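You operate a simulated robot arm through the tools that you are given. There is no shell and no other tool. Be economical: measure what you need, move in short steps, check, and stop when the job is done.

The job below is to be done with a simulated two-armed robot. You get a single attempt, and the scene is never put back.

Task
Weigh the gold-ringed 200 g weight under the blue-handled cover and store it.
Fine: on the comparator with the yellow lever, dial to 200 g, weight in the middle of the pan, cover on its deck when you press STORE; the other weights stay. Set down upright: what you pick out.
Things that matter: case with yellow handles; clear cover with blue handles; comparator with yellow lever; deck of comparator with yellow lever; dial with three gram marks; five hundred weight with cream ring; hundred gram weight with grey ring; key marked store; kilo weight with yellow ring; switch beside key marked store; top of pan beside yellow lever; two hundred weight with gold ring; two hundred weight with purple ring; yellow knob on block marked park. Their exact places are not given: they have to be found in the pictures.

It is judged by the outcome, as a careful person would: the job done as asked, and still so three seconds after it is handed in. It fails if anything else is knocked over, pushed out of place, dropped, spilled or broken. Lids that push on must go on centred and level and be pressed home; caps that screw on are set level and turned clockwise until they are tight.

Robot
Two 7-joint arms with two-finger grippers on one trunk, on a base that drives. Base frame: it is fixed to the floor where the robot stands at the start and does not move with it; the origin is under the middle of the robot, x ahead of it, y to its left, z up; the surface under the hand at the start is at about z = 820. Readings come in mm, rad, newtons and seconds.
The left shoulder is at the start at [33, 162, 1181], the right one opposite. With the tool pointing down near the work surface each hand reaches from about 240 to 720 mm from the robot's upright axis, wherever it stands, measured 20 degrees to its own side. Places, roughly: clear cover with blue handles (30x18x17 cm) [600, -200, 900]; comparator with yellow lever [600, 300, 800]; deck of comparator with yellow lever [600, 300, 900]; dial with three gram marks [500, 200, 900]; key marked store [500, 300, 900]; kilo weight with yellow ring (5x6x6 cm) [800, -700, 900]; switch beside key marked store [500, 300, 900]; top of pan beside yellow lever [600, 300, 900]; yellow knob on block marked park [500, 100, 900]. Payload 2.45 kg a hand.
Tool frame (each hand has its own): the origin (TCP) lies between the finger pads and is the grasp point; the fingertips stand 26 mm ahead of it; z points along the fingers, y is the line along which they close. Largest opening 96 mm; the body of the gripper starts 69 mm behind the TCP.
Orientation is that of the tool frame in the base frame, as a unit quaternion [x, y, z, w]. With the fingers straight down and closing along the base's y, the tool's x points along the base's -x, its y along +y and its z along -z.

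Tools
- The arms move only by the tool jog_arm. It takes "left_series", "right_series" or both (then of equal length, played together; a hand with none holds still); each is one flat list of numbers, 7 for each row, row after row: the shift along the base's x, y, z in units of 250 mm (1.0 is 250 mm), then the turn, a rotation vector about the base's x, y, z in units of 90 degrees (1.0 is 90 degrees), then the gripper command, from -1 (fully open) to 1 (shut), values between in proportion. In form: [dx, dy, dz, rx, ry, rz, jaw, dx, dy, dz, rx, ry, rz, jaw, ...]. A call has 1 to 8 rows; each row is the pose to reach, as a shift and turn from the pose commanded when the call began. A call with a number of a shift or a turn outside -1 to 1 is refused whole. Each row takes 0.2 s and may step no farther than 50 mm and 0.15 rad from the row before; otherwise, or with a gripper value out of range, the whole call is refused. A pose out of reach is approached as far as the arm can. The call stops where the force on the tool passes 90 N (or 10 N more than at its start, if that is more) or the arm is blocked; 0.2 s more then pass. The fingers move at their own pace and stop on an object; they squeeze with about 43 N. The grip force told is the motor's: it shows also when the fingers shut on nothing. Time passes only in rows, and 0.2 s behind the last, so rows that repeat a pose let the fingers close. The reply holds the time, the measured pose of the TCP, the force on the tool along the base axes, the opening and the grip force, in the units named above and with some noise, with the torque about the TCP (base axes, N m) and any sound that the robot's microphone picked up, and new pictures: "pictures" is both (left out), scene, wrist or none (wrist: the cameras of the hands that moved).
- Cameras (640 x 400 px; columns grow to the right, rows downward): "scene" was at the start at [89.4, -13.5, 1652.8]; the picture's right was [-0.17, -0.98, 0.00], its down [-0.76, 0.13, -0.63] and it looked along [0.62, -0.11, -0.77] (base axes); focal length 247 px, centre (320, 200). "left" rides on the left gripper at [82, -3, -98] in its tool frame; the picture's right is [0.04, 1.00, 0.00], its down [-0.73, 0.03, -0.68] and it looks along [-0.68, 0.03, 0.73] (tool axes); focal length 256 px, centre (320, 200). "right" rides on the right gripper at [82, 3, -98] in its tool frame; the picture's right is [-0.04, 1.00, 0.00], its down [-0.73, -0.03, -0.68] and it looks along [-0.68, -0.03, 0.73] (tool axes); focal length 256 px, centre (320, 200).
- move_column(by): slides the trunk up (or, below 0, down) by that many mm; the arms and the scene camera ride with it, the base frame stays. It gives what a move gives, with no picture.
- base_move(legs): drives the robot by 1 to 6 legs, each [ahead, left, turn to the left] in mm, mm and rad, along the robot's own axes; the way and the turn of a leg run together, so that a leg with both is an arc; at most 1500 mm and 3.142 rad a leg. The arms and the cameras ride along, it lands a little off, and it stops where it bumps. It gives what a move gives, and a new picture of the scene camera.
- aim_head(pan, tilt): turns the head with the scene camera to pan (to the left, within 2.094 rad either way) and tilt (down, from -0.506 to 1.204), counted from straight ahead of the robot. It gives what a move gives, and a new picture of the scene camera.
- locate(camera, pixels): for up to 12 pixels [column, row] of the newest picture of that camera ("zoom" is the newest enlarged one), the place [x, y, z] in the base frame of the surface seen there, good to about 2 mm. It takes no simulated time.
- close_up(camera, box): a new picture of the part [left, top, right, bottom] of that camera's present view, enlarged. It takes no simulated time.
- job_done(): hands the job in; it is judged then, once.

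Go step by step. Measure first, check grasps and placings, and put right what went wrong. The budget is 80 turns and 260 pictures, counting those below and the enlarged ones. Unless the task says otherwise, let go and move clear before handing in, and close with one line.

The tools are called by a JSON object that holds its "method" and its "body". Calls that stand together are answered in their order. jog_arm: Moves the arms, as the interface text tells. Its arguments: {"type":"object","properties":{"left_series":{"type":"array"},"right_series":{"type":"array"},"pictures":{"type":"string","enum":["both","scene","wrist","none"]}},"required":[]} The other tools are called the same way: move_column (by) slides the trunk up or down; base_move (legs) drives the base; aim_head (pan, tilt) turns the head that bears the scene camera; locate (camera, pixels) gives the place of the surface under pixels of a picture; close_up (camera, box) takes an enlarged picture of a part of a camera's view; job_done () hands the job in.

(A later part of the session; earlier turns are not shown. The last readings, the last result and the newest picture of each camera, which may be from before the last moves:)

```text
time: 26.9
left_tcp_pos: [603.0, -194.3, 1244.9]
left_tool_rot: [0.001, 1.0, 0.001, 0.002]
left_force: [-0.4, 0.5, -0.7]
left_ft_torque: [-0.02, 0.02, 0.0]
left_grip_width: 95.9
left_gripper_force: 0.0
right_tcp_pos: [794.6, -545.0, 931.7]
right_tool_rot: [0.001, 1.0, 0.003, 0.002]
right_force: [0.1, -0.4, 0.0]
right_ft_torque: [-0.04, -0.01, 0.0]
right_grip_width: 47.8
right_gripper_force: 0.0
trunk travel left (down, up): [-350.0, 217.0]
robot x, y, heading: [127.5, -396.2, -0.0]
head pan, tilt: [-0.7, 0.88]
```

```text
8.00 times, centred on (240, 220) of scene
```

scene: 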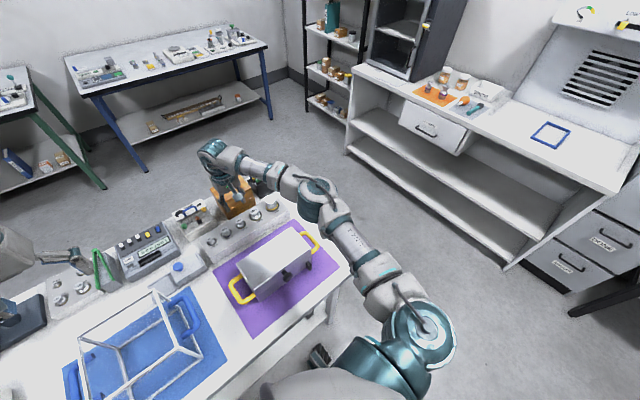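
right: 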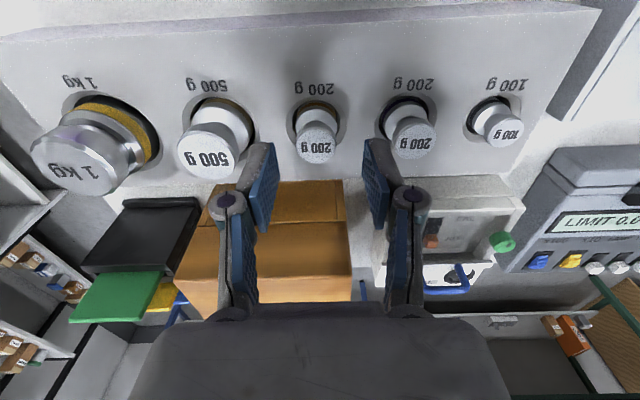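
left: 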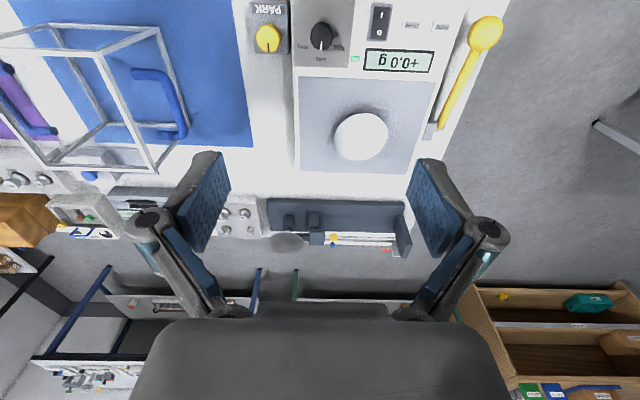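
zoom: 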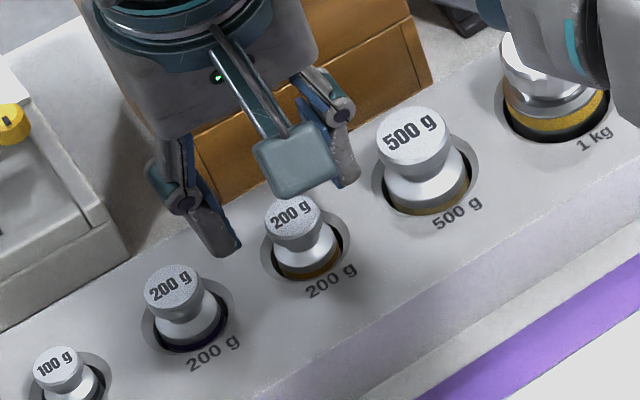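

Aligned over the third weight (column 317). I descend to 905 and close.

{"method": "jog_arm", "body": {"right_series": [0, 0, -0.05, 0, 0, 0, 0, 0, 0, -0.106, 0, 0, 0, 0, 0, 0, -0.106, 0, 0, 0, 0, 0, 0, -0.106, 0, 0, 0, 0.5, 0, 0, -0.106, 0, 0, 0, 1, 0, 0, -0.106, 0, 0, 0, 1, 0, 0, -0.106, 0, 0, 0, 1], "pictures": "wrist"}}

{"method": "close_up", "body": {"camera": "scene", "box": [200, 195, 280, 245]}}

```text
time: 28.5
left_tcp_pos: [604.8, -196.3, 1244.1]
left_tool_rot: [0.001, 1.0, 0.001, 0.002]
left_force: [0.2, -0.5, -0.1]
left_ft_torque: [0.02, 0.01, 0.0]
left_grip_width: 95.8
left_gripper_force: 0.0
right_tcp_pos: [793.3, -544.2, 905.0]
right_tool_rot: [0.002, 1.0, 0.003, 0.003]
right_force: [-0.9, -1.5, 0.8]
right_ft_torque: [-0.07, 0.06, 0.0]
right_grip_width: 23.8
right_gripper_force: 42.7
trunk travel left (down, up): [-350.0, 217.0]
robot x, y, heading: [128.1, -396.8, -0.004]
head pan, tilt: [-0.7, 0.88]
```

right: 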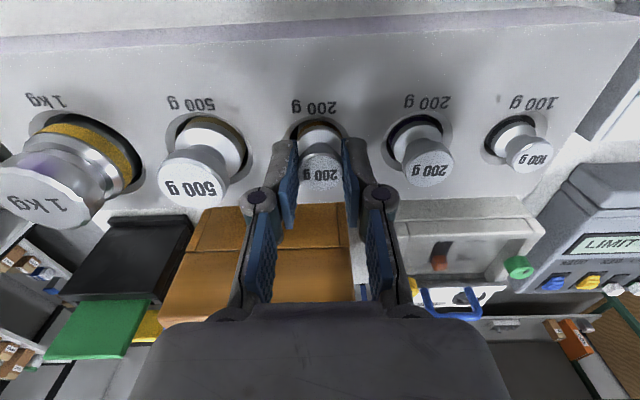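

```text
8.00 times, centred on (240, 220) of scene
```

zoom: 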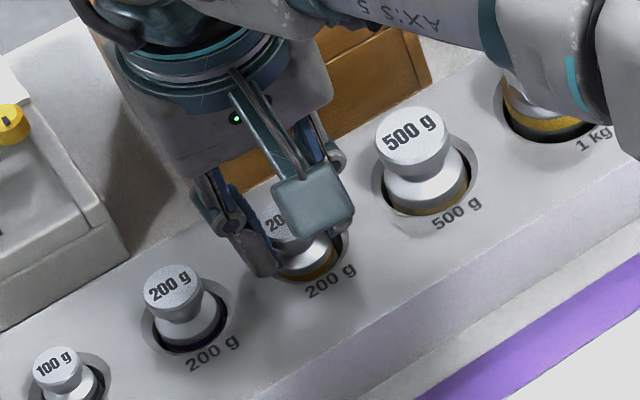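

The knob is gripped (23.8 mm). I lift straight up.

{"method": "jog_arm", "body": {"right_series": [0, 0, 0.04, 0, 0, 0, 1, 0, 0, 0.1, 0, 0, 0, 1, 0, 0, 0.2, 0, 0, 0, 1, 0, 0, 0.32, 0, 0, 0, 1, 0, 0, 0.45, 0, 0, 0, 1, 0, 0, 0.6, 0, 0, 0, 1, 0, 0, 0.75, 0, 0, 0, 1, 0, 0, 0.85, 0, 0, 0, 1], "pictures": "wrist"}}

{"method": "close_up", "body": {"camera": "right", "box": [240, 110, 400, 210]}}

{"method": "close_up", "body": {"camera": "scene", "box": [180, 120, 300, 250]}}

```text
time: 30.3
left_tcp_pos: [604.1, -194.5, 1244.6]
left_tool_rot: [0.001, 1.0, 0.001, 0.001]
left_force: [0.3, 0.8, -0.8]
left_ft_torque: [-0.03, -0.02, -0.02]
left_grip_width: 95.8
left_gripper_force: 0.1
right_tcp_pos: [795.5, -544.5, 1116.7]
right_tool_rot: [0.001, 1.0, 0.003, 0.002]
right_force: [-0.1, -0.5, -1.5]
right_ft_torque: [-0.02, -0.01, 0.03]
right_grip_width: 23.8
right_gripper_force: 43.4
trunk travel left (down, up): [-350.0, 217.0]
robot x, y, heading: [126.7, -397.8, 0.002]
head pan, tilt: [-0.7, 0.88]
```

right: 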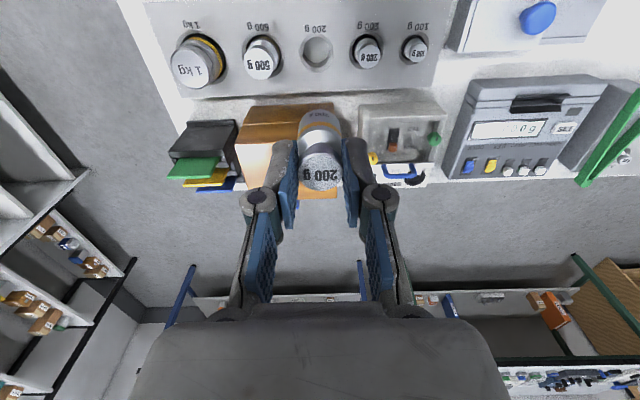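

```text
4.00 times, centred on (320, 160) of right
```

zoom: 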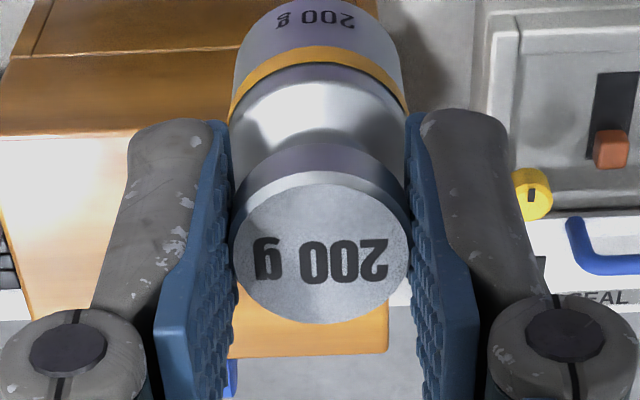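

```text
3.08 times, centred on (240, 185) of scene
```

zoom: 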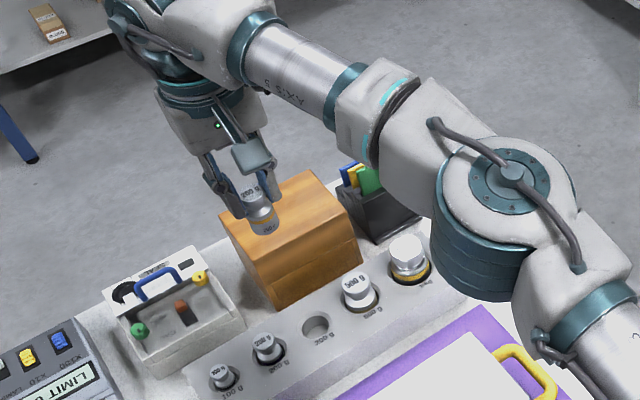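

Gold ring confirmed in the grip. I measure how far its bottom hangs below the TCP, and retract the hand upward toward the robot.

{"method": "locate", "body": {"camera": "zoom", "pixels": [[263, 231], [264, 234], [262, 226], [275, 227], [258, 190], [256, 215], [259, 222]]}}

{"method": "jog_arm", "body": {"right_series": [-0.08, 0, 0.08, 0, 0, 0, 1, -0.2, 0.04, 0.18, 0, 0, 0, 1, -0.34, 0.08, 0.28, 0, 0, 0, 1, -0.48, 0.12, 0.38, 0, 0, 0, 1, -0.62, 0.16, 0.45, 0, 0, 0, 1, -0.74, 0.18, 0.48, 0, 0, 0, 1, -0.8, 0.2, 0.5, 0, 0, 0, 1], "pictures": "none"}}

```text
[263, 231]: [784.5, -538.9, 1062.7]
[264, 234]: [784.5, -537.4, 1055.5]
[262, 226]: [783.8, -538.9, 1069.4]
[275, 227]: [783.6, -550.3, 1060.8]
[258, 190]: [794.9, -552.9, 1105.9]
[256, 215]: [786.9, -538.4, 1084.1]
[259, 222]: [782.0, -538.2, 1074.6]
```

```text
time: 31.9
left_tcp_pos: [603.5, -195.7, 1245.3]
left_tool_rot: [0.001, 1.0, 0.001, 0.002]
left_force: [-0.3, 0.5, 0.1]
left_ft_torque: [-0.02, 0.01, 0.02]
left_grip_width: 96.0
left_gripper_force: 0.1
right_tcp_pos: [592.9, -493.9, 1242.7]
right_tool_rot: [0.003, 1.0, 0.003, 0.003]
right_force: [0.1, -0.2, -2.3]
right_ft_torque: [0.0, -0.01, 0.05]
right_grip_width: 23.7
right_gripper_force: 42.9
trunk travel left (down, up): [-350.0, 217.0]
robot x, y, heading: [126.7, -396.9, 0.002]
head pan, tilt: [-0.7, 0.88]
```

The weight's bottom hangs about 62 mm below the TCP, so it should rest on the pan at TCP z≈956. Before driving left I look at what stands there.

{"method": "aim_head", "body": {"pan": 0.9, "tilt": 0.7}}

```text
time: 33.6
left_tcp_pos: [604.6, -195.1, 1244.7]
left_tool_rot: [0.001, 1.0, 0.0, 0.002]
left_force: [0.0, 0.6, -0.1]
left_ft_torque: [0.0, -0.03, 0.0]
left_grip_width: 96.1
left_gripper_force: 0.1
right_tcp_pos: [595.1, -493.8, 1241.9]
right_tool_rot: [0.002, 1.0, 0.003, 0.002]
right_force: [-0.4, 0.1, -0.7]
right_ft_torque: [0.01, 0.04, 0.01]
right_grip_width: 23.6
right_gripper_force: 42.8
trunk travel left (down, up): [-350.0, 217.0]
robot x, y, heading: [125.8, -397.7, -0.001]
head pan, tilt: [0.901, 0.7]
```

scene: 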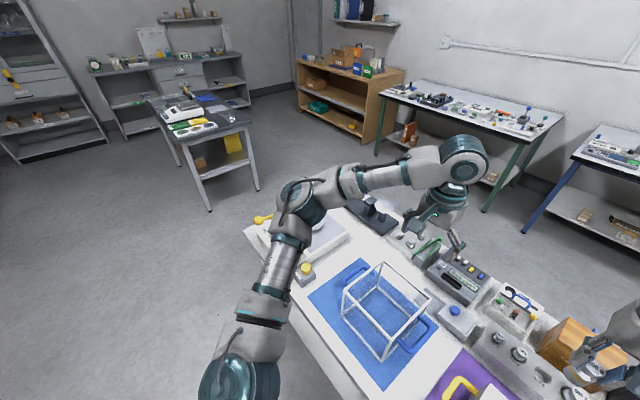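

{"method": "locate", "body": {"camera": "scene", "pixels": [[210, 208], [258, 188], [185, 135], [250, 122]]}}

```text
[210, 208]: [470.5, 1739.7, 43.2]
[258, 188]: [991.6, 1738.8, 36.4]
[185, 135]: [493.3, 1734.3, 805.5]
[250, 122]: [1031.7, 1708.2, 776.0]
```

Clear floor until y≈1730. I drive left 790 mm with the weight held high.

{"method": "base_move", "body": {"legs": [[0, 400, 0], [0, 390, 0]]}}

{"method": "aim_head", "body": {"pan": -0.25, "tilt": 0.95}}

{"method": "close_up", "body": {"camera": "scene", "box": [200, 120, 440, 270]}}

```text
time: 38.1
left_tcp_pos: [604.3, 604.9, 1242.9]
left_tool_rot: [-0.003, 1.0, -0.002, 0.002]
left_force: [0.4, 0.7, -0.3]
left_ft_torque: [-0.05, 0.06, -0.01]
left_grip_width: 96.1
left_gripper_force: 0.0
right_tcp_pos: [593.6, 306.0, 1243.0]
right_tool_rot: [-0.001, 1.0, -0.002, 0.003]
right_force: [0.0, 0.4, -2.4]
right_ft_torque: [-0.05, -0.04, -0.02]
right_grip_width: 23.7
right_gripper_force: 43.0
trunk travel left (down, up): [-350.0, 217.0]
robot x, y, heading: [128.5, 392.1, 0.001]
head pan, tilt: [0.901, 0.7]
```

scene: 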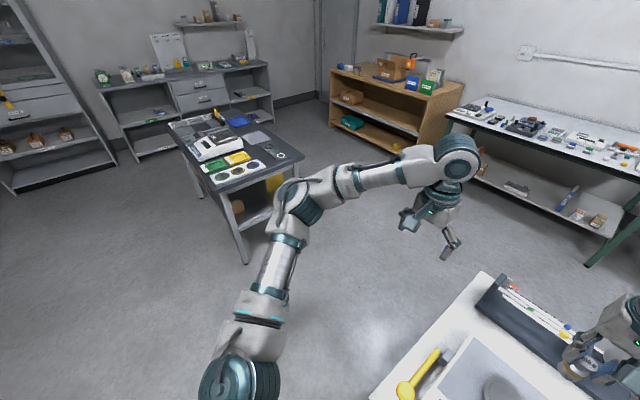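

```text
time: 39.5
left_tcp_pos: [599.2, 594.8, 1246.6]
left_tool_rot: [0.0, 1.0, 0.001, 0.003]
left_force: [0.9, 0.3, 0.1]
left_ft_torque: [0.02, -0.02, 0.01]
left_grip_width: 96.0
left_gripper_force: 0.1
right_tcp_pos: [590.1, 297.0, 1244.9]
right_tool_rot: [0.001, 1.0, 0.001, 0.006]
right_force: [0.6, -1.3, -2.2]
right_ft_torque: [0.05, 0.01, 0.0]
right_grip_width: 23.6
right_gripper_force: 42.8
trunk travel left (down, up): [-350.0, 217.0]
robot x, y, heading: [129.9, 391.7, -0.0]
head pan, tilt: [-0.25, 0.949]
```

scene: 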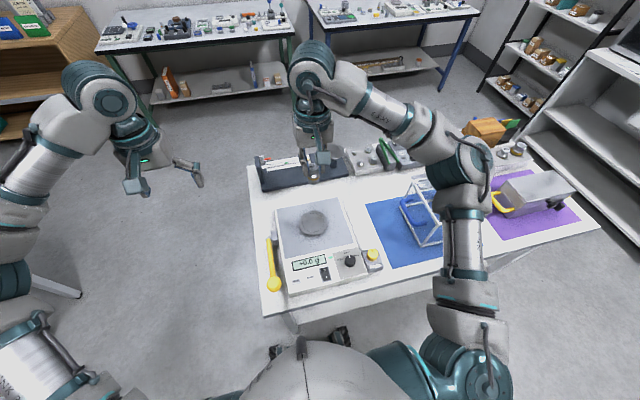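

```text
2.67 times, centred on (320, 195) of scene
```

zoom: 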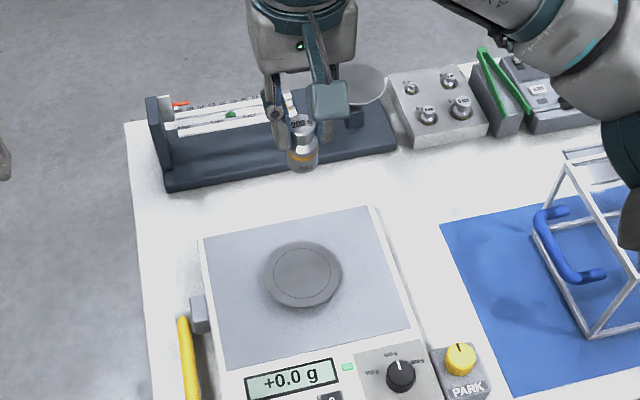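

The pan is at zoom (303,273). I measure its edges and the deck corners, while waiting for sway to settle.

{"method": "locate", "body": {"camera": "zoom", "pixels": [[303, 273], [264, 275], [341, 270], [303, 241], [303, 304], [204, 238], [369, 207], [409, 330], [226, 371], [255, 300], [303, 320]]}}

{"method": "jog_arm", "body": {"right_series": [0, 0, 0, 0, 0, 0, 1, 0, 0, 0, 0, 0, 0, 1, 0, 0, 0, 0, 0, 0, 1, 0, 0, 0, 0, 0, 0, 1, 0, 0, 0, 0, 0, 0, 1, 0, 0, 0, 0, 0, 0, 1, 0, 0, 0, 0, 0, 0, 1, 0, 0, 0, 0, 0, 0, 1], "pictures": "none"}}

{"method": "jog_arm", "body": {"right_series": [0, 0, 0, 0, 0, 0, 1, 0, 0, 0, 0, 0, 0, 1, 0, 0, 0, 0, 0, 0, 1, 0, 0, 0, 0, 0, 0, 1, 0, 0, 0, 0, 0, 0, 1, 0, 0, 0, 0, 0, 0, 1, 0, 0, 0, 0, 0, 0, 1, 0, 0, 0, 0, 0, 0, 1], "pictures": "none"}}

{"method": "jog_arm", "body": {"right_series": [0, 0, 0, 0, 0, 0, 1, 0, 0, 0, 0, 0, 0, 1, 0, 0, 0, 0, 0, 0, 1, 0, 0, 0, 0, 0, 0, 1, 0, 0, 0, 0, 0, 0, 1, 0, 0, 0, 0, 0, 0, 1], "pictures": "wrist"}}

```text
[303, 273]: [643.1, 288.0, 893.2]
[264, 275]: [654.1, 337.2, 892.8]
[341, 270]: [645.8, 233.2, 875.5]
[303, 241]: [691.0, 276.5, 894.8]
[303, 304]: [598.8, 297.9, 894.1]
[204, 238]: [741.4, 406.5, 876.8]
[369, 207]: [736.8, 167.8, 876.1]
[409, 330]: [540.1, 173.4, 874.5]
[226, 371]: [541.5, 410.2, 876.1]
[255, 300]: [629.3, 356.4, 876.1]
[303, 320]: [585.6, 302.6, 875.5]
```

```text
time: 41.3
left_tcp_pos: [598.9, 599.2, 1245.4]
left_tool_rot: [-0.002, 1.0, -0.001, 0.004]
left_force: [-0.2, -0.2, 0.3]
left_ft_torque: [0.02, -0.01, -0.01]
left_grip_width: 95.7
left_gripper_force: 0.0
right_tcp_pos: [590.8, 301.9, 1246.1]
right_tool_rot: [0.0, 1.0, 0.0, 0.005]
right_force: [0.1, 0.6, -2.9]
right_ft_torque: [0.01, 0.0, -0.01]
right_grip_width: 23.7
right_gripper_force: 42.7
trunk travel left (down, up): [-350.0, 217.0]
robot x, y, heading: [127.7, 391.7, 0.005]
head pan, tilt: [-0.25, 0.949]
```

```text
time: 43.1
left_tcp_pos: [599.6, 606.1, 1244.6]
left_tool_rot: [-0.002, 1.0, -0.002, 0.003]
left_force: [1.5, -0.6, -0.5]
left_ft_torque: [0.0, -0.02, 0.01]
left_grip_width: 96.1
left_gripper_force: 0.1
right_tcp_pos: [590.6, 306.4, 1246.6]
right_tool_rot: [0.0, 1.0, -0.002, 0.005]
right_force: [0.3, 0.2, -1.6]
right_ft_torque: [-0.01, 0.02, -0.02]
right_grip_width: 23.6
right_gripper_force: 42.9
trunk travel left (down, up): [-350.0, 217.0]
robot x, y, heading: [127.4, 391.3, 0.002]
head pan, tilt: [-0.25, 0.949]
```

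```text
time: 44.5
left_tcp_pos: [598.2, 609.7, 1244.9]
left_tool_rot: [-0.004, 1.0, -0.004, 0.004]
left_force: [-0.6, 0.5, 0.4]
left_ft_torque: [-0.06, -0.04, 0.02]
left_grip_width: 95.9
left_gripper_force: 0.1
right_tcp_pos: [589.8, 311.7, 1246.0]
right_tool_rot: [-0.001, 1.0, -0.002, 0.006]
right_force: [-0.7, -0.1, -1.9]
right_ft_torque: [0.01, -0.02, -0.02]
right_grip_width: 23.6
right_gripper_force: 42.9
trunk travel left (down, up): [-350.0, 217.0]
robot x, y, heading: [128.4, 394.3, 0.0]
head pan, tilt: [-0.25, 0.949]
```

right: 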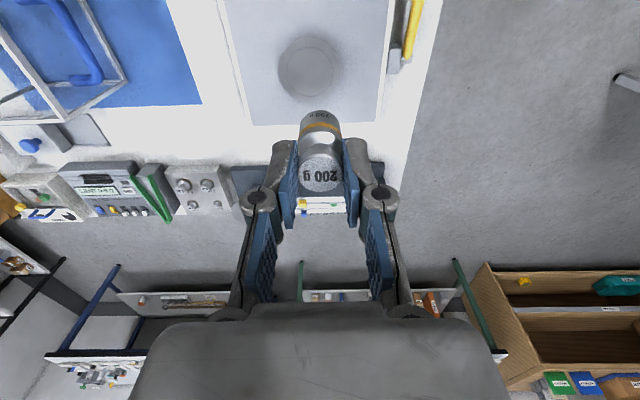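

Pan centre ≈ (643,288), top 893.5; the deck spans x 540–739, y 169–409. I lower the weight over the pan to z≈996 and let the sway settle.

{"method": "jog_arm", "body": {"right_series": [0.02, -0.008, -0.08, 0, 0, 0, 1, 0.05, -0.016, -0.22, 0, 0, 0, 1, 0.08, -0.024, -0.38, 0, 0, 0, 1, 0.11, -0.032, -0.54, 0, 0, 0, 1, 0.14, -0.04, -0.7, 0, 0, 0, 1, 0.17, -0.05, -0.84, 0, 0, 0, 1, 0.19, -0.058, -0.94, 0, 0, 0, 1, 0.21, -0.064, -1.0, 0, 0, 0, 1], "pictures": "none"}}

{"method": "jog_arm", "body": {"right_series": [0, 0, 0, 0, 0, 0, 1, 0, 0, 0, 0, 0, 0, 1, 0, 0, 0, 0, 0, 0, 1, 0, 0, 0, 0, 0, 0, 1, 0, 0, 0, 0, 0, 0, 1, 0, 0, 0, 0, 0, 0, 1, 0, 0, 0, 0, 0, 0, 1, 0, 0, 0, 0, 0, 0, 1], "pictures": "none"}}

{"method": "jog_arm", "body": {"right_series": [0, 0, 0, 0, 0, 0, 1, 0, 0, 0, 0, 0, 0, 1, 0, 0, 0, 0, 0, 0, 1, 0, 0, 0, 0, 0, 0, 1, 0, 0, 0, 0, 0, 0, 1, 0, 0, 0, 0, 0, 0, 1, 0, 0, 0, 0, 0, 0, 1, 0, 0, 0, 0, 0, 0, 1], "pictures": "none"}}

{"method": "jog_arm", "body": {"right_series": [0, 0, 0, 0, 0, 0, 1, 0, 0, 0, 0, 0, 0, 1, 0, 0, 0, 0, 0, 0, 1, 0, 0, 0, 0, 0, 0, 1, 0, 0, 0, 0, 0, 0, 1, 0, 0, 0, 0, 0, 0, 1, 0, 0, 0, 0, 0, 0, 1, 0, 0, 0, 0, 0, 0, 1], "pictures": "none"}}

{"method": "jog_arm", "body": {"right_series": [0, 0, 0, 0, 0, 0, 1, 0, 0, 0, 0, 0, 0, 1, 0, 0, 0, 0, 0, 0, 1, 0, 0, 0, 0, 0, 0, 1, 0, 0, 0, 0, 0, 0, 1, 0, 0, 0, 0, 0, 0, 1], "pictures": "both"}}

{"method": "close_up", "body": {"camera": "scene", "box": [260, 170, 380, 245]}}

```text
time: 46.3
left_tcp_pos: [601.1, 607.9, 1244.9]
left_tool_rot: [-0.004, 1.0, -0.003, 0.003]
left_force: [-0.1, 0.4, 0.2]
left_ft_torque: [-0.04, -0.01, 0.02]
left_grip_width: 95.9
left_gripper_force: 0.1
right_tcp_pos: [641.2, 292.2, 994.1]
right_tool_rot: [0.0, 1.0, -0.001, 0.006]
right_force: [-0.4, 0.3, -2.1]
right_ft_torque: [-0.01, 0.0, 0.0]
right_grip_width: 23.6
right_gripper_force: 42.7
trunk travel left (down, up): [-350.0, 217.0]
robot x, y, heading: [124.7, 391.9, 0.004]
head pan, tilt: [-0.25, 0.949]
```

```text
time: 48.1
left_tcp_pos: [599.3, 605.0, 1245.1]
left_tool_rot: [-0.003, 1.0, -0.003, 0.004]
left_force: [-0.4, -0.4, 0.0]
left_ft_torque: [-0.03, -0.01, -0.05]
left_grip_width: 96.1
left_gripper_force: 0.1
right_tcp_pos: [642.0, 291.2, 994.2]
right_tool_rot: [0.0, 1.0, -0.001, 0.005]
right_force: [0.8, 0.5, -1.7]
right_ft_torque: [-0.03, 0.03, 0.01]
right_grip_width: 23.8
right_gripper_force: 42.7
trunk travel left (down, up): [-350.0, 217.0]
robot x, y, heading: [128.4, 393.2, 0.001]
head pan, tilt: [-0.25, 0.949]
```

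```text
time: 49.9
left_tcp_pos: [599.1, 604.8, 1244.9]
left_tool_rot: [-0.003, 1.0, -0.002, 0.004]
left_force: [0.8, -0.1, -0.5]
left_ft_torque: [-0.05, 0.03, 0.0]
left_grip_width: 96.0
left_gripper_force: 0.1
right_tcp_pos: [641.9, 290.0, 994.8]
right_tool_rot: [-0.001, 1.0, 0.0, 0.005]
right_force: [0.2, -0.2, -2.0]
right_ft_torque: [-0.01, 0.0, -0.02]
right_grip_width: 23.4
right_gripper_force: 42.5
trunk travel left (down, up): [-350.0, 217.0]
robot x, y, heading: [128.2, 391.8, 0.007]
head pan, tilt: [-0.25, 0.949]
```

```text
time: 51.7
left_tcp_pos: [599.4, 602.8, 1245.2]
left_tool_rot: [-0.003, 1.0, -0.002, 0.004]
left_force: [0.5, 0.7, -0.1]
left_ft_torque: [-0.01, 0.0, -0.02]
left_grip_width: 95.8
left_gripper_force: 0.0
right_tcp_pos: [642.4, 290.4, 993.4]
right_tool_rot: [-0.001, 1.0, 0.0, 0.005]
right_force: [0.8, -0.5, -1.1]
right_ft_torque: [0.01, 0.01, -0.01]
right_grip_width: 23.6
right_gripper_force: 42.9
trunk travel left (down, up): [-350.0, 217.0]
robot x, y, heading: [127.6, 395.0, 0.002]
head pan, tilt: [-0.25, 0.949]
```

```text
time: 53.1
left_tcp_pos: [599.6, 597.3, 1245.3]
left_tool_rot: [-0.001, 1.0, 0.0, 0.004]
left_force: [0.2, -0.7, 0.3]
left_ft_torque: [0.04, -0.02, 0.01]
left_grip_width: 96.1
left_gripper_force: 0.2
right_tcp_pos: [643.1, 283.1, 993.0]
right_tool_rot: [0.0, 1.0, 0.001, 0.005]
right_force: [0.6, -0.9, -1.5]
right_ft_torque: [0.0, 0.06, -0.02]
right_grip_width: 23.8
right_gripper_force: 43.0
trunk travel left (down, up): [-350.0, 217.0]
robot x, y, heading: [127.2, 395.0, 0.003]
head pan, tilt: [-0.25, 0.949]
```

scene: 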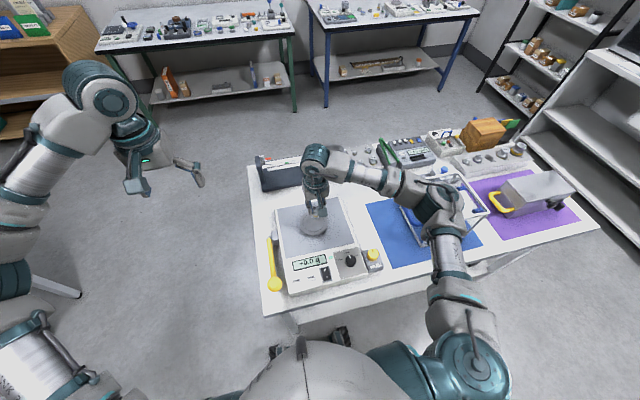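
right: 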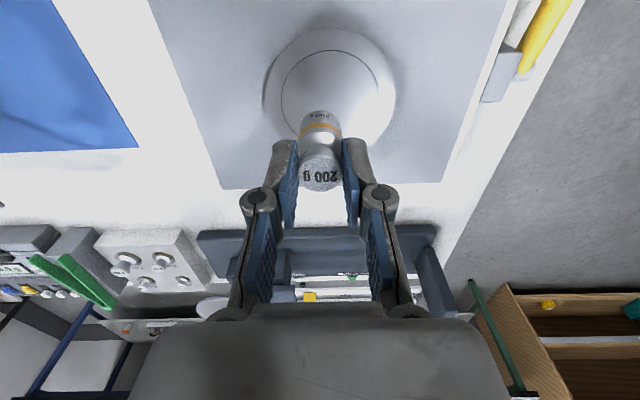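

```text
5.33 times, centred on (320, 208) of scene
```

zoom: 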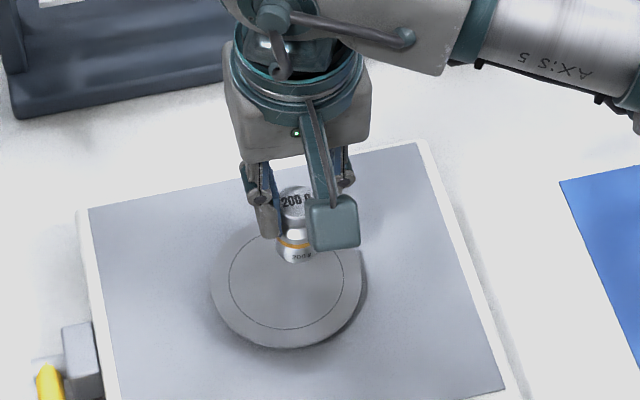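

The hand still sways a few mm. I wait more and re-measure the pan in the wrist view.

{"method": "jog_arm", "body": {"right_series": [0, 0, 0, 0, 0, 0, 1, 0, 0, 0, 0, 0, 0, 1, 0, 0, 0, 0, 0, 0, 1, 0, 0, 0, 0, 0, 0, 1, 0, 0, 0, 0, 0, 0, 1, 0, 0, 0, 0, 0, 0, 1, 0, 0, 0, 0, 0, 0, 1, 0, 0, 0, 0, 0, 0, 1], "pictures": "none"}}

{"method": "jog_arm", "body": {"right_series": [0, 0, 0, 0, 0, 0, 1, 0, 0, 0, 0, 0, 0, 1, 0, 0, 0, 0, 0, 0, 1, 0, 0, 0, 0, 0, 0, 1, 0, 0, 0, 0, 0, 0, 1, 0, 0, 0, 0, 0, 0, 1, 0, 0, 0, 0, 0, 0, 1, 0, 0, 0, 0, 0, 0, 1], "pictures": "none"}}

{"method": "jog_arm", "body": {"right_series": [0, 0, 0, 0, 0, 0, 1, 0, 0, 0, 0, 0, 0, 1, 0, 0, 0, 0, 0, 0, 1, 0, 0, 0, 0, 0, 0, 1, 0, 0, 0, 0, 0, 0, 1, 0, 0, 0, 0, 0, 0, 1, 0, 0, 0, 0, 0, 0, 1, 0, 0, 0, 0, 0, 0, 1], "pictures": "none"}}

{"method": "jog_arm", "body": {"right_series": [0, 0, 0, 0, 0, 0, 1], "pictures": "none"}}

{"method": "jog_arm", "body": {"right_series": [0, 0, 0, 0, 0, 0, 1], "pictures": "wrist"}}

{"method": "locate", "body": {"camera": "right", "pixels": [[330, 30], [267, 95], [393, 95], [330, 50], [285, 92], [375, 92], [285, 130], [375, 130], [319, 178]]}}

```text
time: 54.9
left_tcp_pos: [599.8, 597.9, 1245.1]
left_tool_rot: [-0.002, 1.0, 0.0, 0.004]
left_force: [-0.3, -0.3, -0.6]
left_ft_torque: [0.02, -0.01, 0.01]
left_grip_width: 95.7
left_gripper_force: 0.1
right_tcp_pos: [641.7, 283.3, 993.4]
right_tool_rot: [0.001, 1.0, 0.002, 0.006]
right_force: [0.0, -0.4, -2.9]
right_ft_torque: [0.04, 0.02, 0.0]
right_grip_width: 23.7
right_gripper_force: 42.7
trunk travel left (down, up): [-350.0, 217.0]
robot x, y, heading: [127.8, 390.3, -0.001]
head pan, tilt: [-0.25, 0.949]
```

```text
time: 56.7
left_tcp_pos: [598.4, 600.3, 1245.5]
left_tool_rot: [-0.002, 1.0, -0.001, 0.004]
left_force: [0.4, -0.5, 0.5]
left_ft_torque: [0.04, -0.01, 0.01]
left_grip_width: 96.2
left_gripper_force: 0.0
right_tcp_pos: [642.5, 286.7, 993.4]
right_tool_rot: [0.0, 1.0, -0.001, 0.006]
right_force: [-0.1, 0.3, -2.2]
right_ft_torque: [0.05, 0.02, -0.02]
right_grip_width: 23.7
right_gripper_force: 43.3
trunk travel left (down, up): [-350.0, 217.0]
robot x, y, heading: [129.9, 391.5, 0.001]
head pan, tilt: [-0.25, 0.949]
```

```text
time: 58.5
left_tcp_pos: [598.4, 601.1, 1245.9]
left_tool_rot: [-0.002, 1.0, -0.002, 0.003]
left_force: [0.2, 0.5, -0.4]
left_ft_torque: [-0.03, -0.03, 0.01]
left_grip_width: 95.8
left_gripper_force: 0.0
right_tcp_pos: [642.3, 286.1, 993.0]
right_tool_rot: [0.0, 1.0, -0.001, 0.005]
right_force: [0.8, -0.5, -2.2]
right_ft_torque: [0.02, 0.02, 0.06]
right_grip_width: 23.5
right_gripper_force: 42.9
trunk travel left (down, up): [-350.0, 217.0]
robot x, y, heading: [131.4, 391.2, 0.003]
head pan, tilt: [-0.25, 0.949]
```

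```text
time: 58.9
left_tcp_pos: [599.2, 599.6, 1245.7]
left_tool_rot: [-0.002, 1.0, 0.0, 0.003]
left_force: [-0.5, -0.2, 0.1]
left_ft_torque: [0.01, 0.02, 0.03]
left_grip_width: 96.1
left_gripper_force: 0.1
right_tcp_pos: [640.7, 286.7, 995.0]
right_tool_rot: [-0.001, 1.0, 0.001, 0.006]
right_force: [0.1, -0.3, -3.0]
right_ft_torque: [-0.01, 0.06, -0.05]
right_grip_width: 23.6
right_gripper_force: 42.9
trunk travel left (down, up): [-350.0, 217.0]
robot x, y, heading: [128.0, 392.9, 0.002]
head pan, tilt: [-0.25, 0.949]
```

```text
time: 59.3
left_tcp_pos: [599.3, 617.1, 1242.5]
left_tool_rot: [-0.003, 1.0, -0.007, 0.004]
left_force: [-0.3, 0.1, -0.1]
left_ft_torque: [-0.06, 0.01, 0.01]
left_grip_width: 95.9
left_gripper_force: 0.1
right_tcp_pos: [641.0, 302.4, 994.6]
right_tool_rot: [-0.002, 1.0, -0.006, 0.006]
right_force: [0.5, 0.6, -1.8]
right_ft_torque: [-0.01, -0.02, 0.01]
right_grip_width: 23.8
right_gripper_force: 43.5
trunk travel left (down, up): [-350.0, 217.0]
robot x, y, heading: [127.7, 393.1, 0.003]
head pan, tilt: [-0.25, 0.949]
```

right: 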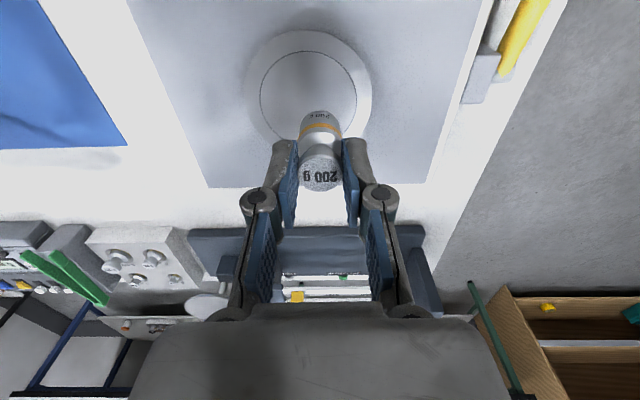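

```text
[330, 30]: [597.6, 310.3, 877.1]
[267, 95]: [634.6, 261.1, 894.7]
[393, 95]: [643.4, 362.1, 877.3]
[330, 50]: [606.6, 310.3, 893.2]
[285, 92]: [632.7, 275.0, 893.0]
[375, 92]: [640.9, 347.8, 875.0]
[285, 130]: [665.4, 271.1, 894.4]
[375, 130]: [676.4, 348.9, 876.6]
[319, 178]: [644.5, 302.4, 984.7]
```

A sudden 15 mm sideways jolt appeared at t=59.3. I sample finely to understand its timing before putting the weight down.

{"method": "jog_arm", "body": {"right_series": [0, 0, 0, 0, 0, 0, 1], "pictures": "none"}}

{"method": "jog_arm", "body": {"right_series": [0, 0, 0, 0, 0, 0, 1], "pictures": "none"}}

{"method": "jog_arm", "body": {"right_series": [0, 0, 0, 0, 0, 0, 1], "pictures": "none"}}

{"method": "jog_arm", "body": {"right_series": [0, 0, 0, 0, 0, 0, 1], "pictures": "none"}}

{"method": "jog_arm", "body": {"right_series": [0, 0, 0, 0, 0, 0, 1], "pictures": "none"}}

{"method": "jog_arm", "body": {"right_series": [0, 0, 0, 0, 0, 0, 1], "pictures": "none"}}

{"method": "jog_arm", "body": {"right_series": [0, 0, 0, 0, 0, 0, 1], "pictures": "none"}}

{"method": "jog_arm", "body": {"right_series": [0, 0, 0, 0, 0, 0, 1], "pictures": "none"}}

{"method": "jog_arm", "body": {"right_series": [0, 0, 0, 0, 0, 0, 1], "pictures": "none"}}

{"method": "jog_arm", "body": {"right_series": [0, 0, 0, 0, 0, 0, 1], "pictures": "none"}}

```text
time: 59.7
left_tcp_pos: [599.0, 584.3, 1247.7]
left_tool_rot: [-0.001, 1.0, 0.005, 0.003]
left_force: [0.5, -0.9, 0.6]
left_ft_torque: [0.07, -0.03, -0.04]
left_grip_width: 95.7
left_gripper_force: 0.0
right_tcp_pos: [642.6, 273.1, 992.9]
right_tool_rot: [0.001, 1.0, 0.005, 0.004]
right_force: [1.0, -1.3, -2.2]
right_ft_torque: [0.07, 0.05, -0.01]
right_grip_width: 23.7
right_gripper_force: 42.3
trunk travel left (down, up): [-350.0, 217.0]
robot x, y, heading: [129.1, 388.8, 0.002]
head pan, tilt: [-0.25, 0.949]
```

```text
time: 60.1
left_tcp_pos: [598.0, 626.8, 1242.2]
left_tool_rot: [-0.005, 1.0, -0.01, 0.002]
left_force: [1.1, 2.8, 0.4]
left_ft_torque: [-0.15, 0.05, 0.04]
left_grip_width: 96.2
left_gripper_force: 0.0
right_tcp_pos: [642.1, 310.3, 995.8]
right_tool_rot: [-0.002, 1.0, -0.008, 0.006]
right_force: [-0.9, 0.8, -1.3]
right_ft_torque: [-0.09, -0.03, 0.01]
right_grip_width: 23.7
right_gripper_force: 42.8
trunk travel left (down, up): [-350.0, 217.0]
robot x, y, heading: [128.7, 397.9, -0.002]
head pan, tilt: [-0.25, 0.949]
```

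```text
time: 60.5
left_tcp_pos: [599.7, 582.6, 1249.0]
left_tool_rot: [0.0, 1.0, 0.005, 0.004]
left_force: [0.1, 0.0, 0.5]
left_ft_torque: [0.02, -0.02, 0.03]
left_grip_width: 95.9
left_gripper_force: 0.0
right_tcp_pos: [642.6, 272.3, 992.9]
right_tool_rot: [0.002, 1.0, 0.006, 0.004]
right_force: [0.5, -1.1, -2.0]
right_ft_torque: [0.01, 0.0, 0.0]
right_grip_width: 23.8
right_gripper_force: 43.1
trunk travel left (down, up): [-350.0, 217.0]
robot x, y, heading: [128.1, 386.9, 0.004]
head pan, tilt: [-0.25, 0.949]
```

```text
time: 60.9
left_tcp_pos: [599.3, 624.1, 1241.6]
left_tool_rot: [-0.003, 1.0, -0.009, 0.003]
left_force: [0.8, 1.0, 0.4]
left_ft_torque: [-0.07, 0.01, 0.0]
left_grip_width: 95.8
left_gripper_force: 0.1
right_tcp_pos: [641.4, 307.9, 995.1]
right_tool_rot: [-0.003, 1.0, -0.006, 0.005]
right_force: [-0.7, 1.5, -1.8]
right_ft_torque: [-0.04, -0.02, 0.02]
right_grip_width: 23.6
right_gripper_force: 42.9
trunk travel left (down, up): [-350.0, 217.0]
robot x, y, heading: [127.7, 395.0, -0.0]
head pan, tilt: [-0.25, 0.949]
```

```text
time: 61.3
left_tcp_pos: [599.4, 588.9, 1247.0]
left_tool_rot: [0.0, 1.0, 0.003, 0.003]
left_force: [0.4, -0.9, 0.3]
left_ft_torque: [0.07, -0.01, -0.03]
left_grip_width: 95.8
left_gripper_force: 0.0
right_tcp_pos: [642.3, 278.1, 992.8]
right_tool_rot: [0.0, 1.0, 0.003, 0.004]
right_force: [0.5, -0.1, -2.0]
right_ft_torque: [0.07, 0.02, 0.03]
right_grip_width: 23.9
right_gripper_force: 43.1
trunk travel left (down, up): [-350.0, 217.0]
robot x, y, heading: [126.2, 385.2, 0.002]
head pan, tilt: [-0.25, 0.949]
```

```text
time: 61.7
left_tcp_pos: [600.0, 613.0, 1243.8]
left_tool_rot: [-0.003, 1.0, -0.005, 0.003]
left_force: [0.6, 0.1, -0.6]
left_ft_torque: [-0.06, 0.01, 0.0]
left_grip_width: 95.7
left_gripper_force: 0.0
right_tcp_pos: [642.3, 297.0, 995.8]
right_tool_rot: [-0.002, 1.0, -0.003, 0.005]
right_force: [-0.5, 0.5, -1.7]
right_ft_torque: [-0.06, 0.01, -0.01]
right_grip_width: 23.7
right_gripper_force: 43.5
trunk travel left (down, up): [-350.0, 217.0]
robot x, y, heading: [130.7, 396.1, 0.004]
head pan, tilt: [-0.25, 0.949]
```

```text
time: 62.1
left_tcp_pos: [600.1, 604.0, 1246.0]
left_tool_rot: [-0.002, 1.0, -0.002, 0.003]
left_force: [0.2, -0.2, 0.3]
left_ft_torque: [0.01, 0.0, 0.04]
left_grip_width: 96.1
left_gripper_force: 0.1
right_tcp_pos: [641.6, 288.9, 993.6]
right_tool_rot: [0.0, 1.0, -0.002, 0.005]
right_force: [-0.1, -0.3, -1.2]
right_ft_torque: [0.0, 0.03, 0.01]
right_grip_width: 23.8
right_gripper_force: 43.0
trunk travel left (down, up): [-350.0, 217.0]
robot x, y, heading: [129.1, 394.0, 0.005]
head pan, tilt: [-0.25, 0.949]
```

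```text
time: 62.5
left_tcp_pos: [598.9, 598.4, 1245.1]
left_tool_rot: [-0.002, 1.0, 0.0, 0.004]
left_force: [-0.6, -0.5, 0.5]
left_ft_torque: [0.0, 0.0, 0.0]
left_grip_width: 96.0
left_gripper_force: 0.1
right_tcp_pos: [643.7, 285.5, 994.7]
right_tool_rot: [-0.001, 1.0, 0.002, 0.006]
right_force: [0.2, 0.1, -2.1]
right_ft_torque: [0.01, 0.0, 0.04]
right_grip_width: 23.6
right_gripper_force: 43.2
trunk travel left (down, up): [-350.0, 217.0]
robot x, y, heading: [126.5, 394.1, 0.002]
head pan, tilt: [-0.25, 0.949]
```

```text
time: 62.9
left_tcp_pos: [599.6, 616.9, 1243.7]
left_tool_rot: [-0.003, 1.0, -0.007, 0.003]
left_force: [0.6, -0.3, -0.6]
left_ft_torque: [0.0, 0.04, 0.0]
left_grip_width: 96.2
left_gripper_force: 0.1
right_tcp_pos: [642.4, 300.3, 995.1]
right_tool_rot: [-0.001, 1.0, -0.005, 0.005]
right_force: [-1.4, 0.7, -1.9]
right_ft_torque: [-0.03, -0.03, 0.0]
right_grip_width: 23.8
right_gripper_force: 42.8
trunk travel left (down, up): [-350.0, 217.0]
robot x, y, heading: [129.2, 397.1, 0.003]
head pan, tilt: [-0.25, 0.949]
```

```text
time: 63.3
left_tcp_pos: [598.5, 586.0, 1247.9]
left_tool_rot: [-0.001, 1.0, 0.004, 0.004]
left_force: [-0.6, -0.2, 0.8]
left_ft_torque: [0.1, -0.05, -0.02]
left_grip_width: 96.2
left_gripper_force: 0.0
right_tcp_pos: [642.4, 275.7, 992.8]
right_tool_rot: [0.0, 1.0, 0.004, 0.004]
right_force: [0.8, -1.0, -3.3]
right_ft_torque: [0.06, 0.04, 0.01]
right_grip_width: 23.6
right_gripper_force: 42.9
trunk travel left (down, up): [-350.0, 217.0]
robot x, y, heading: [129.7, 388.4, 0.004]
head pan, tilt: [-0.25, 0.949]
```

The sway grows with many short calls and fades with long ones, centred near y=288–290. I settle with long holds, then lower in one long call to just at the pan.

{"method": "jog_arm", "body": {"right_series": [0, 0, 0, 0, 0, 0, 1, 0, 0, 0, 0, 0, 0, 1, 0, 0, 0, 0, 0, 0, 1, 0, 0, 0, 0, 0, 0, 1, 0, 0, 0, 0, 0, 0, 1, 0, 0, 0, 0, 0, 0, 1, 0, 0, 0, 0, 0, 0, 1, 0, 0, 0, 0, 0, 0, 1], "pictures": "none"}}

{"method": "jog_arm", "body": {"right_series": [0, 0, 0, 0, 0, 0, 1, 0, 0, 0, 0, 0, 0, 1, 0, 0, 0, 0, 0, 0, 1, 0, 0, 0, 0, 0, 0, 1, 0, 0, 0, 0, 0, 0, 1, 0, 0, 0, 0, 0, 0, 1, 0, 0, 0, 0, 0, 0, 1, 0, 0, 0, 0, 0, 0, 1], "pictures": "none"}}

{"method": "jog_arm", "body": {"right_series": [0, 0, 0, 0, 0, 0, 1, 0, 0, 0, 0, 0, 0, 1, 0, 0, 0, 0, 0, 0, 1, 0, 0, 0, 0, 0, 0, 1, 0, 0, 0, 0, 0, 0, 1, 0, 0, 0, 0, 0, 0, 1, 0, 0, 0, 0, 0, 0, 1, 0, 0, 0, 0, 0, 0, 1], "pictures": "none"}}

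{"method": "jog_arm", "body": {"right_series": [0, 0, 0, 0, 0, 0, 1, 0, 0, 0, 0, 0, 0, 1, 0, 0, 0, 0, 0, 0, 1, 0, 0, 0, 0, 0, 0, 1, 0, 0, 0, 0, 0, 0, 1, 0, 0, 0, 0, 0, 0, 1, 0, 0, 0, 0, 0, 0, 1, 0, 0, 0, 0, 0, 0, 1], "pictures": "none"}}

{"method": "jog_arm", "body": {"right_series": [0, 0, -0.02, 0, 0, 0, 1, 0, 0, -0.05, 0, 0, 0, 1, 0, 0, -0.08, 0, 0, 0, 1, 0, 0, -0.11, 0, 0, 0, 1, 0, 0, -0.12, 0, 0, 0, 1, 0, 0, -0.12, 0, 0, 0, 1, 0, 0, -0.12, 0, 0, 0, 1, 0, 0, -0.12, 0, 0, 0, 1], "pictures": "wrist"}}

{"method": "close_up", "body": {"camera": "scene", "box": [270, 185, 366, 245]}}

```text
time: 65.1
left_tcp_pos: [599.4, 589.5, 1246.5]
left_tool_rot: [-0.002, 1.0, 0.003, 0.003]
left_force: [-0.3, -1.1, -0.1]
left_ft_torque: [0.11, 0.01, -0.01]
left_grip_width: 96.1
left_gripper_force: 0.0
right_tcp_pos: [642.0, 277.3, 993.0]
right_tool_rot: [0.0, 1.0, 0.004, 0.004]
right_force: [0.6, -0.3, -2.6]
right_ft_torque: [0.07, 0.0, 0.03]
right_grip_width: 23.7
right_gripper_force: 43.8
trunk travel left (down, up): [-350.0, 217.0]
robot x, y, heading: [128.1, 389.8, 0.004]
head pan, tilt: [-0.25, 0.949]
```

```text
time: 66.9
left_tcp_pos: [600.6, 592.0, 1247.3]
left_tool_rot: [-0.002, 1.0, 0.002, 0.004]
left_force: [-0.1, -1.1, -0.4]
left_ft_torque: [0.07, 0.03, 0.02]
left_grip_width: 96.0
left_gripper_force: 0.2
right_tcp_pos: [643.0, 279.3, 992.9]
right_tool_rot: [0.0, 1.0, 0.004, 0.005]
right_force: [-0.1, -1.1, -2.4]
right_ft_torque: [0.05, 0.01, 0.02]
right_grip_width: 23.9
right_gripper_force: 42.5
trunk travel left (down, up): [-350.0, 217.0]
robot x, y, heading: [126.5, 390.6, -0.001]
head pan, tilt: [-0.25, 0.949]
```

```text
time: 68.7
left_tcp_pos: [599.7, 596.2, 1246.9]
left_tool_rot: [-0.002, 1.0, 0.0, 0.003]
left_force: [-0.9, -0.6, -0.4]
left_ft_torque: [0.02, -0.02, 0.02]
left_grip_width: 96.0
left_gripper_force: 0.0
right_tcp_pos: [642.2, 283.8, 995.1]
right_tool_rot: [-0.001, 1.0, 0.002, 0.006]
right_force: [0.0, -0.9, -1.9]
right_ft_torque: [0.01, 0.03, 0.01]
right_grip_width: 23.6
right_gripper_force: 43.0
trunk travel left (down, up): [-350.0, 217.0]
robot x, y, heading: [131.0, 391.7, 0.005]
head pan, tilt: [-0.25, 0.949]
```

```text
time: 70.5
left_tcp_pos: [599.7, 601.6, 1245.6]
left_tool_rot: [-0.002, 1.0, -0.001, 0.003]
left_force: [1.7, 0.6, -0.8]
left_ft_torque: [0.0, 0.04, 0.0]
left_grip_width: 95.7
left_gripper_force: 0.1
right_tcp_pos: [642.6, 287.0, 993.3]
right_tool_rot: [-0.001, 1.0, 0.0, 0.005]
right_force: [-0.6, -0.7, -1.9]
right_ft_torque: [-0.01, 0.01, -0.03]
right_grip_width: 23.5
right_gripper_force: 43.4
trunk travel left (down, up): [-350.0, 217.0]
robot x, y, heading: [130.5, 388.3, 0.004]
head pan, tilt: [-0.25, 0.949]
```

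```text
time: 72.3
left_tcp_pos: [599.4, 604.6, 1244.9]
left_tool_rot: [-0.003, 1.0, -0.003, 0.004]
left_force: [-0.2, 0.3, 0.1]
left_ft_torque: [0.05, -0.02, 0.02]
left_grip_width: 95.9
left_gripper_force: 0.0
right_tcp_pos: [642.5, 292.3, 965.5]
right_tool_rot: [-0.001, 1.0, -0.002, 0.005]
right_force: [0.7, 0.2, -2.3]
right_ft_torque: [0.04, 0.0, -0.02]
right_grip_width: 23.6
right_gripper_force: 42.8
trunk travel left (down, up): [-350.0, 217.0]
robot x, y, heading: [128.2, 390.3, 0.003]
head pan, tilt: [-0.25, 0.949]
```

right: 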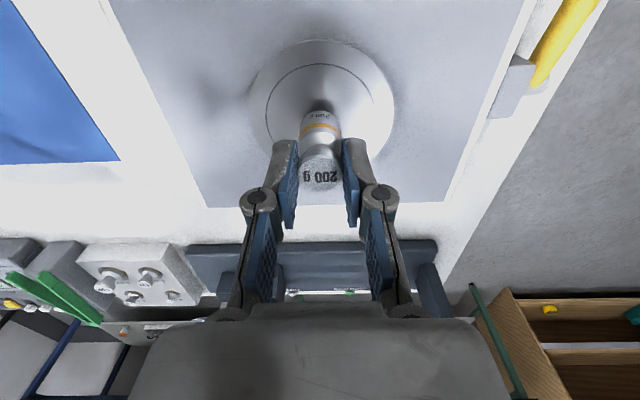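

```text
6.67 times, centred on (318, 215) of scene
```

zoom: 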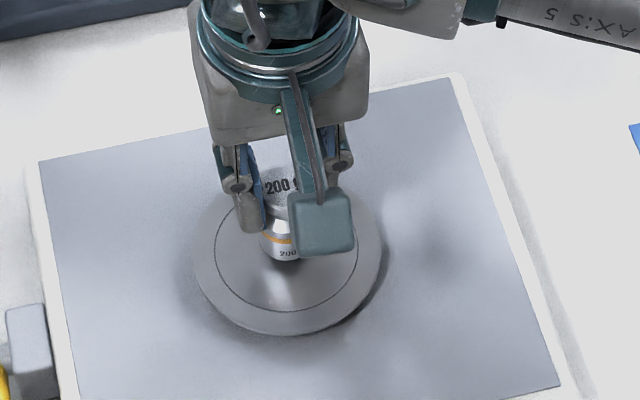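

{"method": "locate", "body": {"camera": "zoom", "pixels": [[200, 250], [378, 245], [290, 329], [220, 300], [360, 290], [235, 190], [288, 258], [262, 258]]}}

```text
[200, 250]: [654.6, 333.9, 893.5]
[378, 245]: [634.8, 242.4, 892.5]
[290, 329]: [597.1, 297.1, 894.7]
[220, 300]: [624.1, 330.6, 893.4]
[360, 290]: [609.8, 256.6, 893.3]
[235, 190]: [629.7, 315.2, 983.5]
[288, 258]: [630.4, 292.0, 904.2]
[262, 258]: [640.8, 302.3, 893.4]
```

Circle fit confirms the pan centre (643,288), r 46.5; the weight's bottom is ~10 mm above it. I lower 10 mm in one call and check force.

{"method": "jog_arm", "body": {"right_series": [0.002, -0.004, -0.012, 0, 0, 0, 1, 0.002, -0.006, -0.024, 0, 0, 0, 1, 0.002, -0.006, -0.034, 0, 0, 0, 1, 0.002, -0.006, -0.04, 0, 0, 0, 1, 0.002, -0.006, -0.04, 0, 0, 0, 1, 0.002, -0.006, -0.04, 0, 0, 0, 1, 0.002, -0.006, -0.04, 0, 0, 0, 1, 0.002, -0.006, -0.04, 0, 0, 0, 1], "pictures": "wrist"}}

{"method": "close_up", "body": {"camera": "scene", "box": [270, 195, 366, 275]}}

```text
time: 74.1
left_tcp_pos: [598.6, 604.8, 1245.6]
left_tool_rot: [-0.003, 1.0, -0.002, 0.004]
left_force: [0.6, -0.5, 0.9]
left_ft_torque: [-0.02, 0.0, 0.03]
left_grip_width: 96.0
left_gripper_force: 0.1
right_tcp_pos: [642.7, 289.4, 957.1]
right_tool_rot: [0.0, 1.0, -0.001, 0.007]
right_force: [3.5, -2.5, 15.3]
right_ft_torque: [-0.08, -0.07, 0.0]
right_grip_width: 23.7
right_gripper_force: 43.3
trunk travel left (down, up): [-350.0, 217.0]
robot x, y, heading: [127.1, 392.3, 0.007]
head pan, tilt: [-0.25, 0.949]
```

right: 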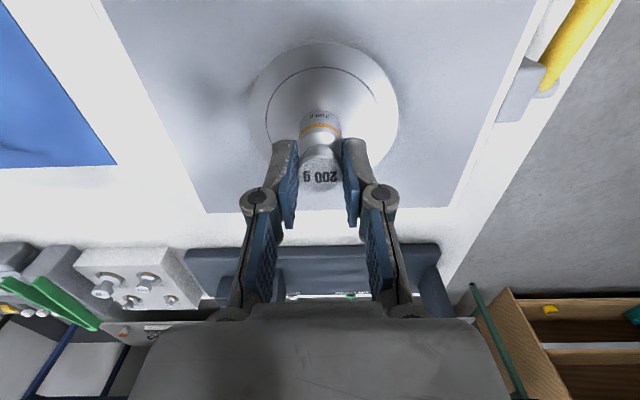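

```text
5.00 times, centred on (318, 235) of scene
```

zoom: 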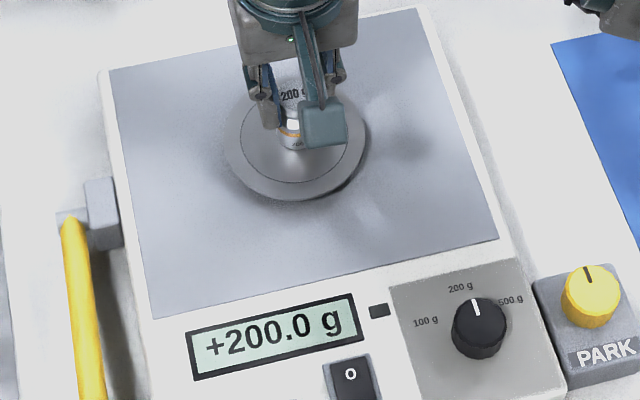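

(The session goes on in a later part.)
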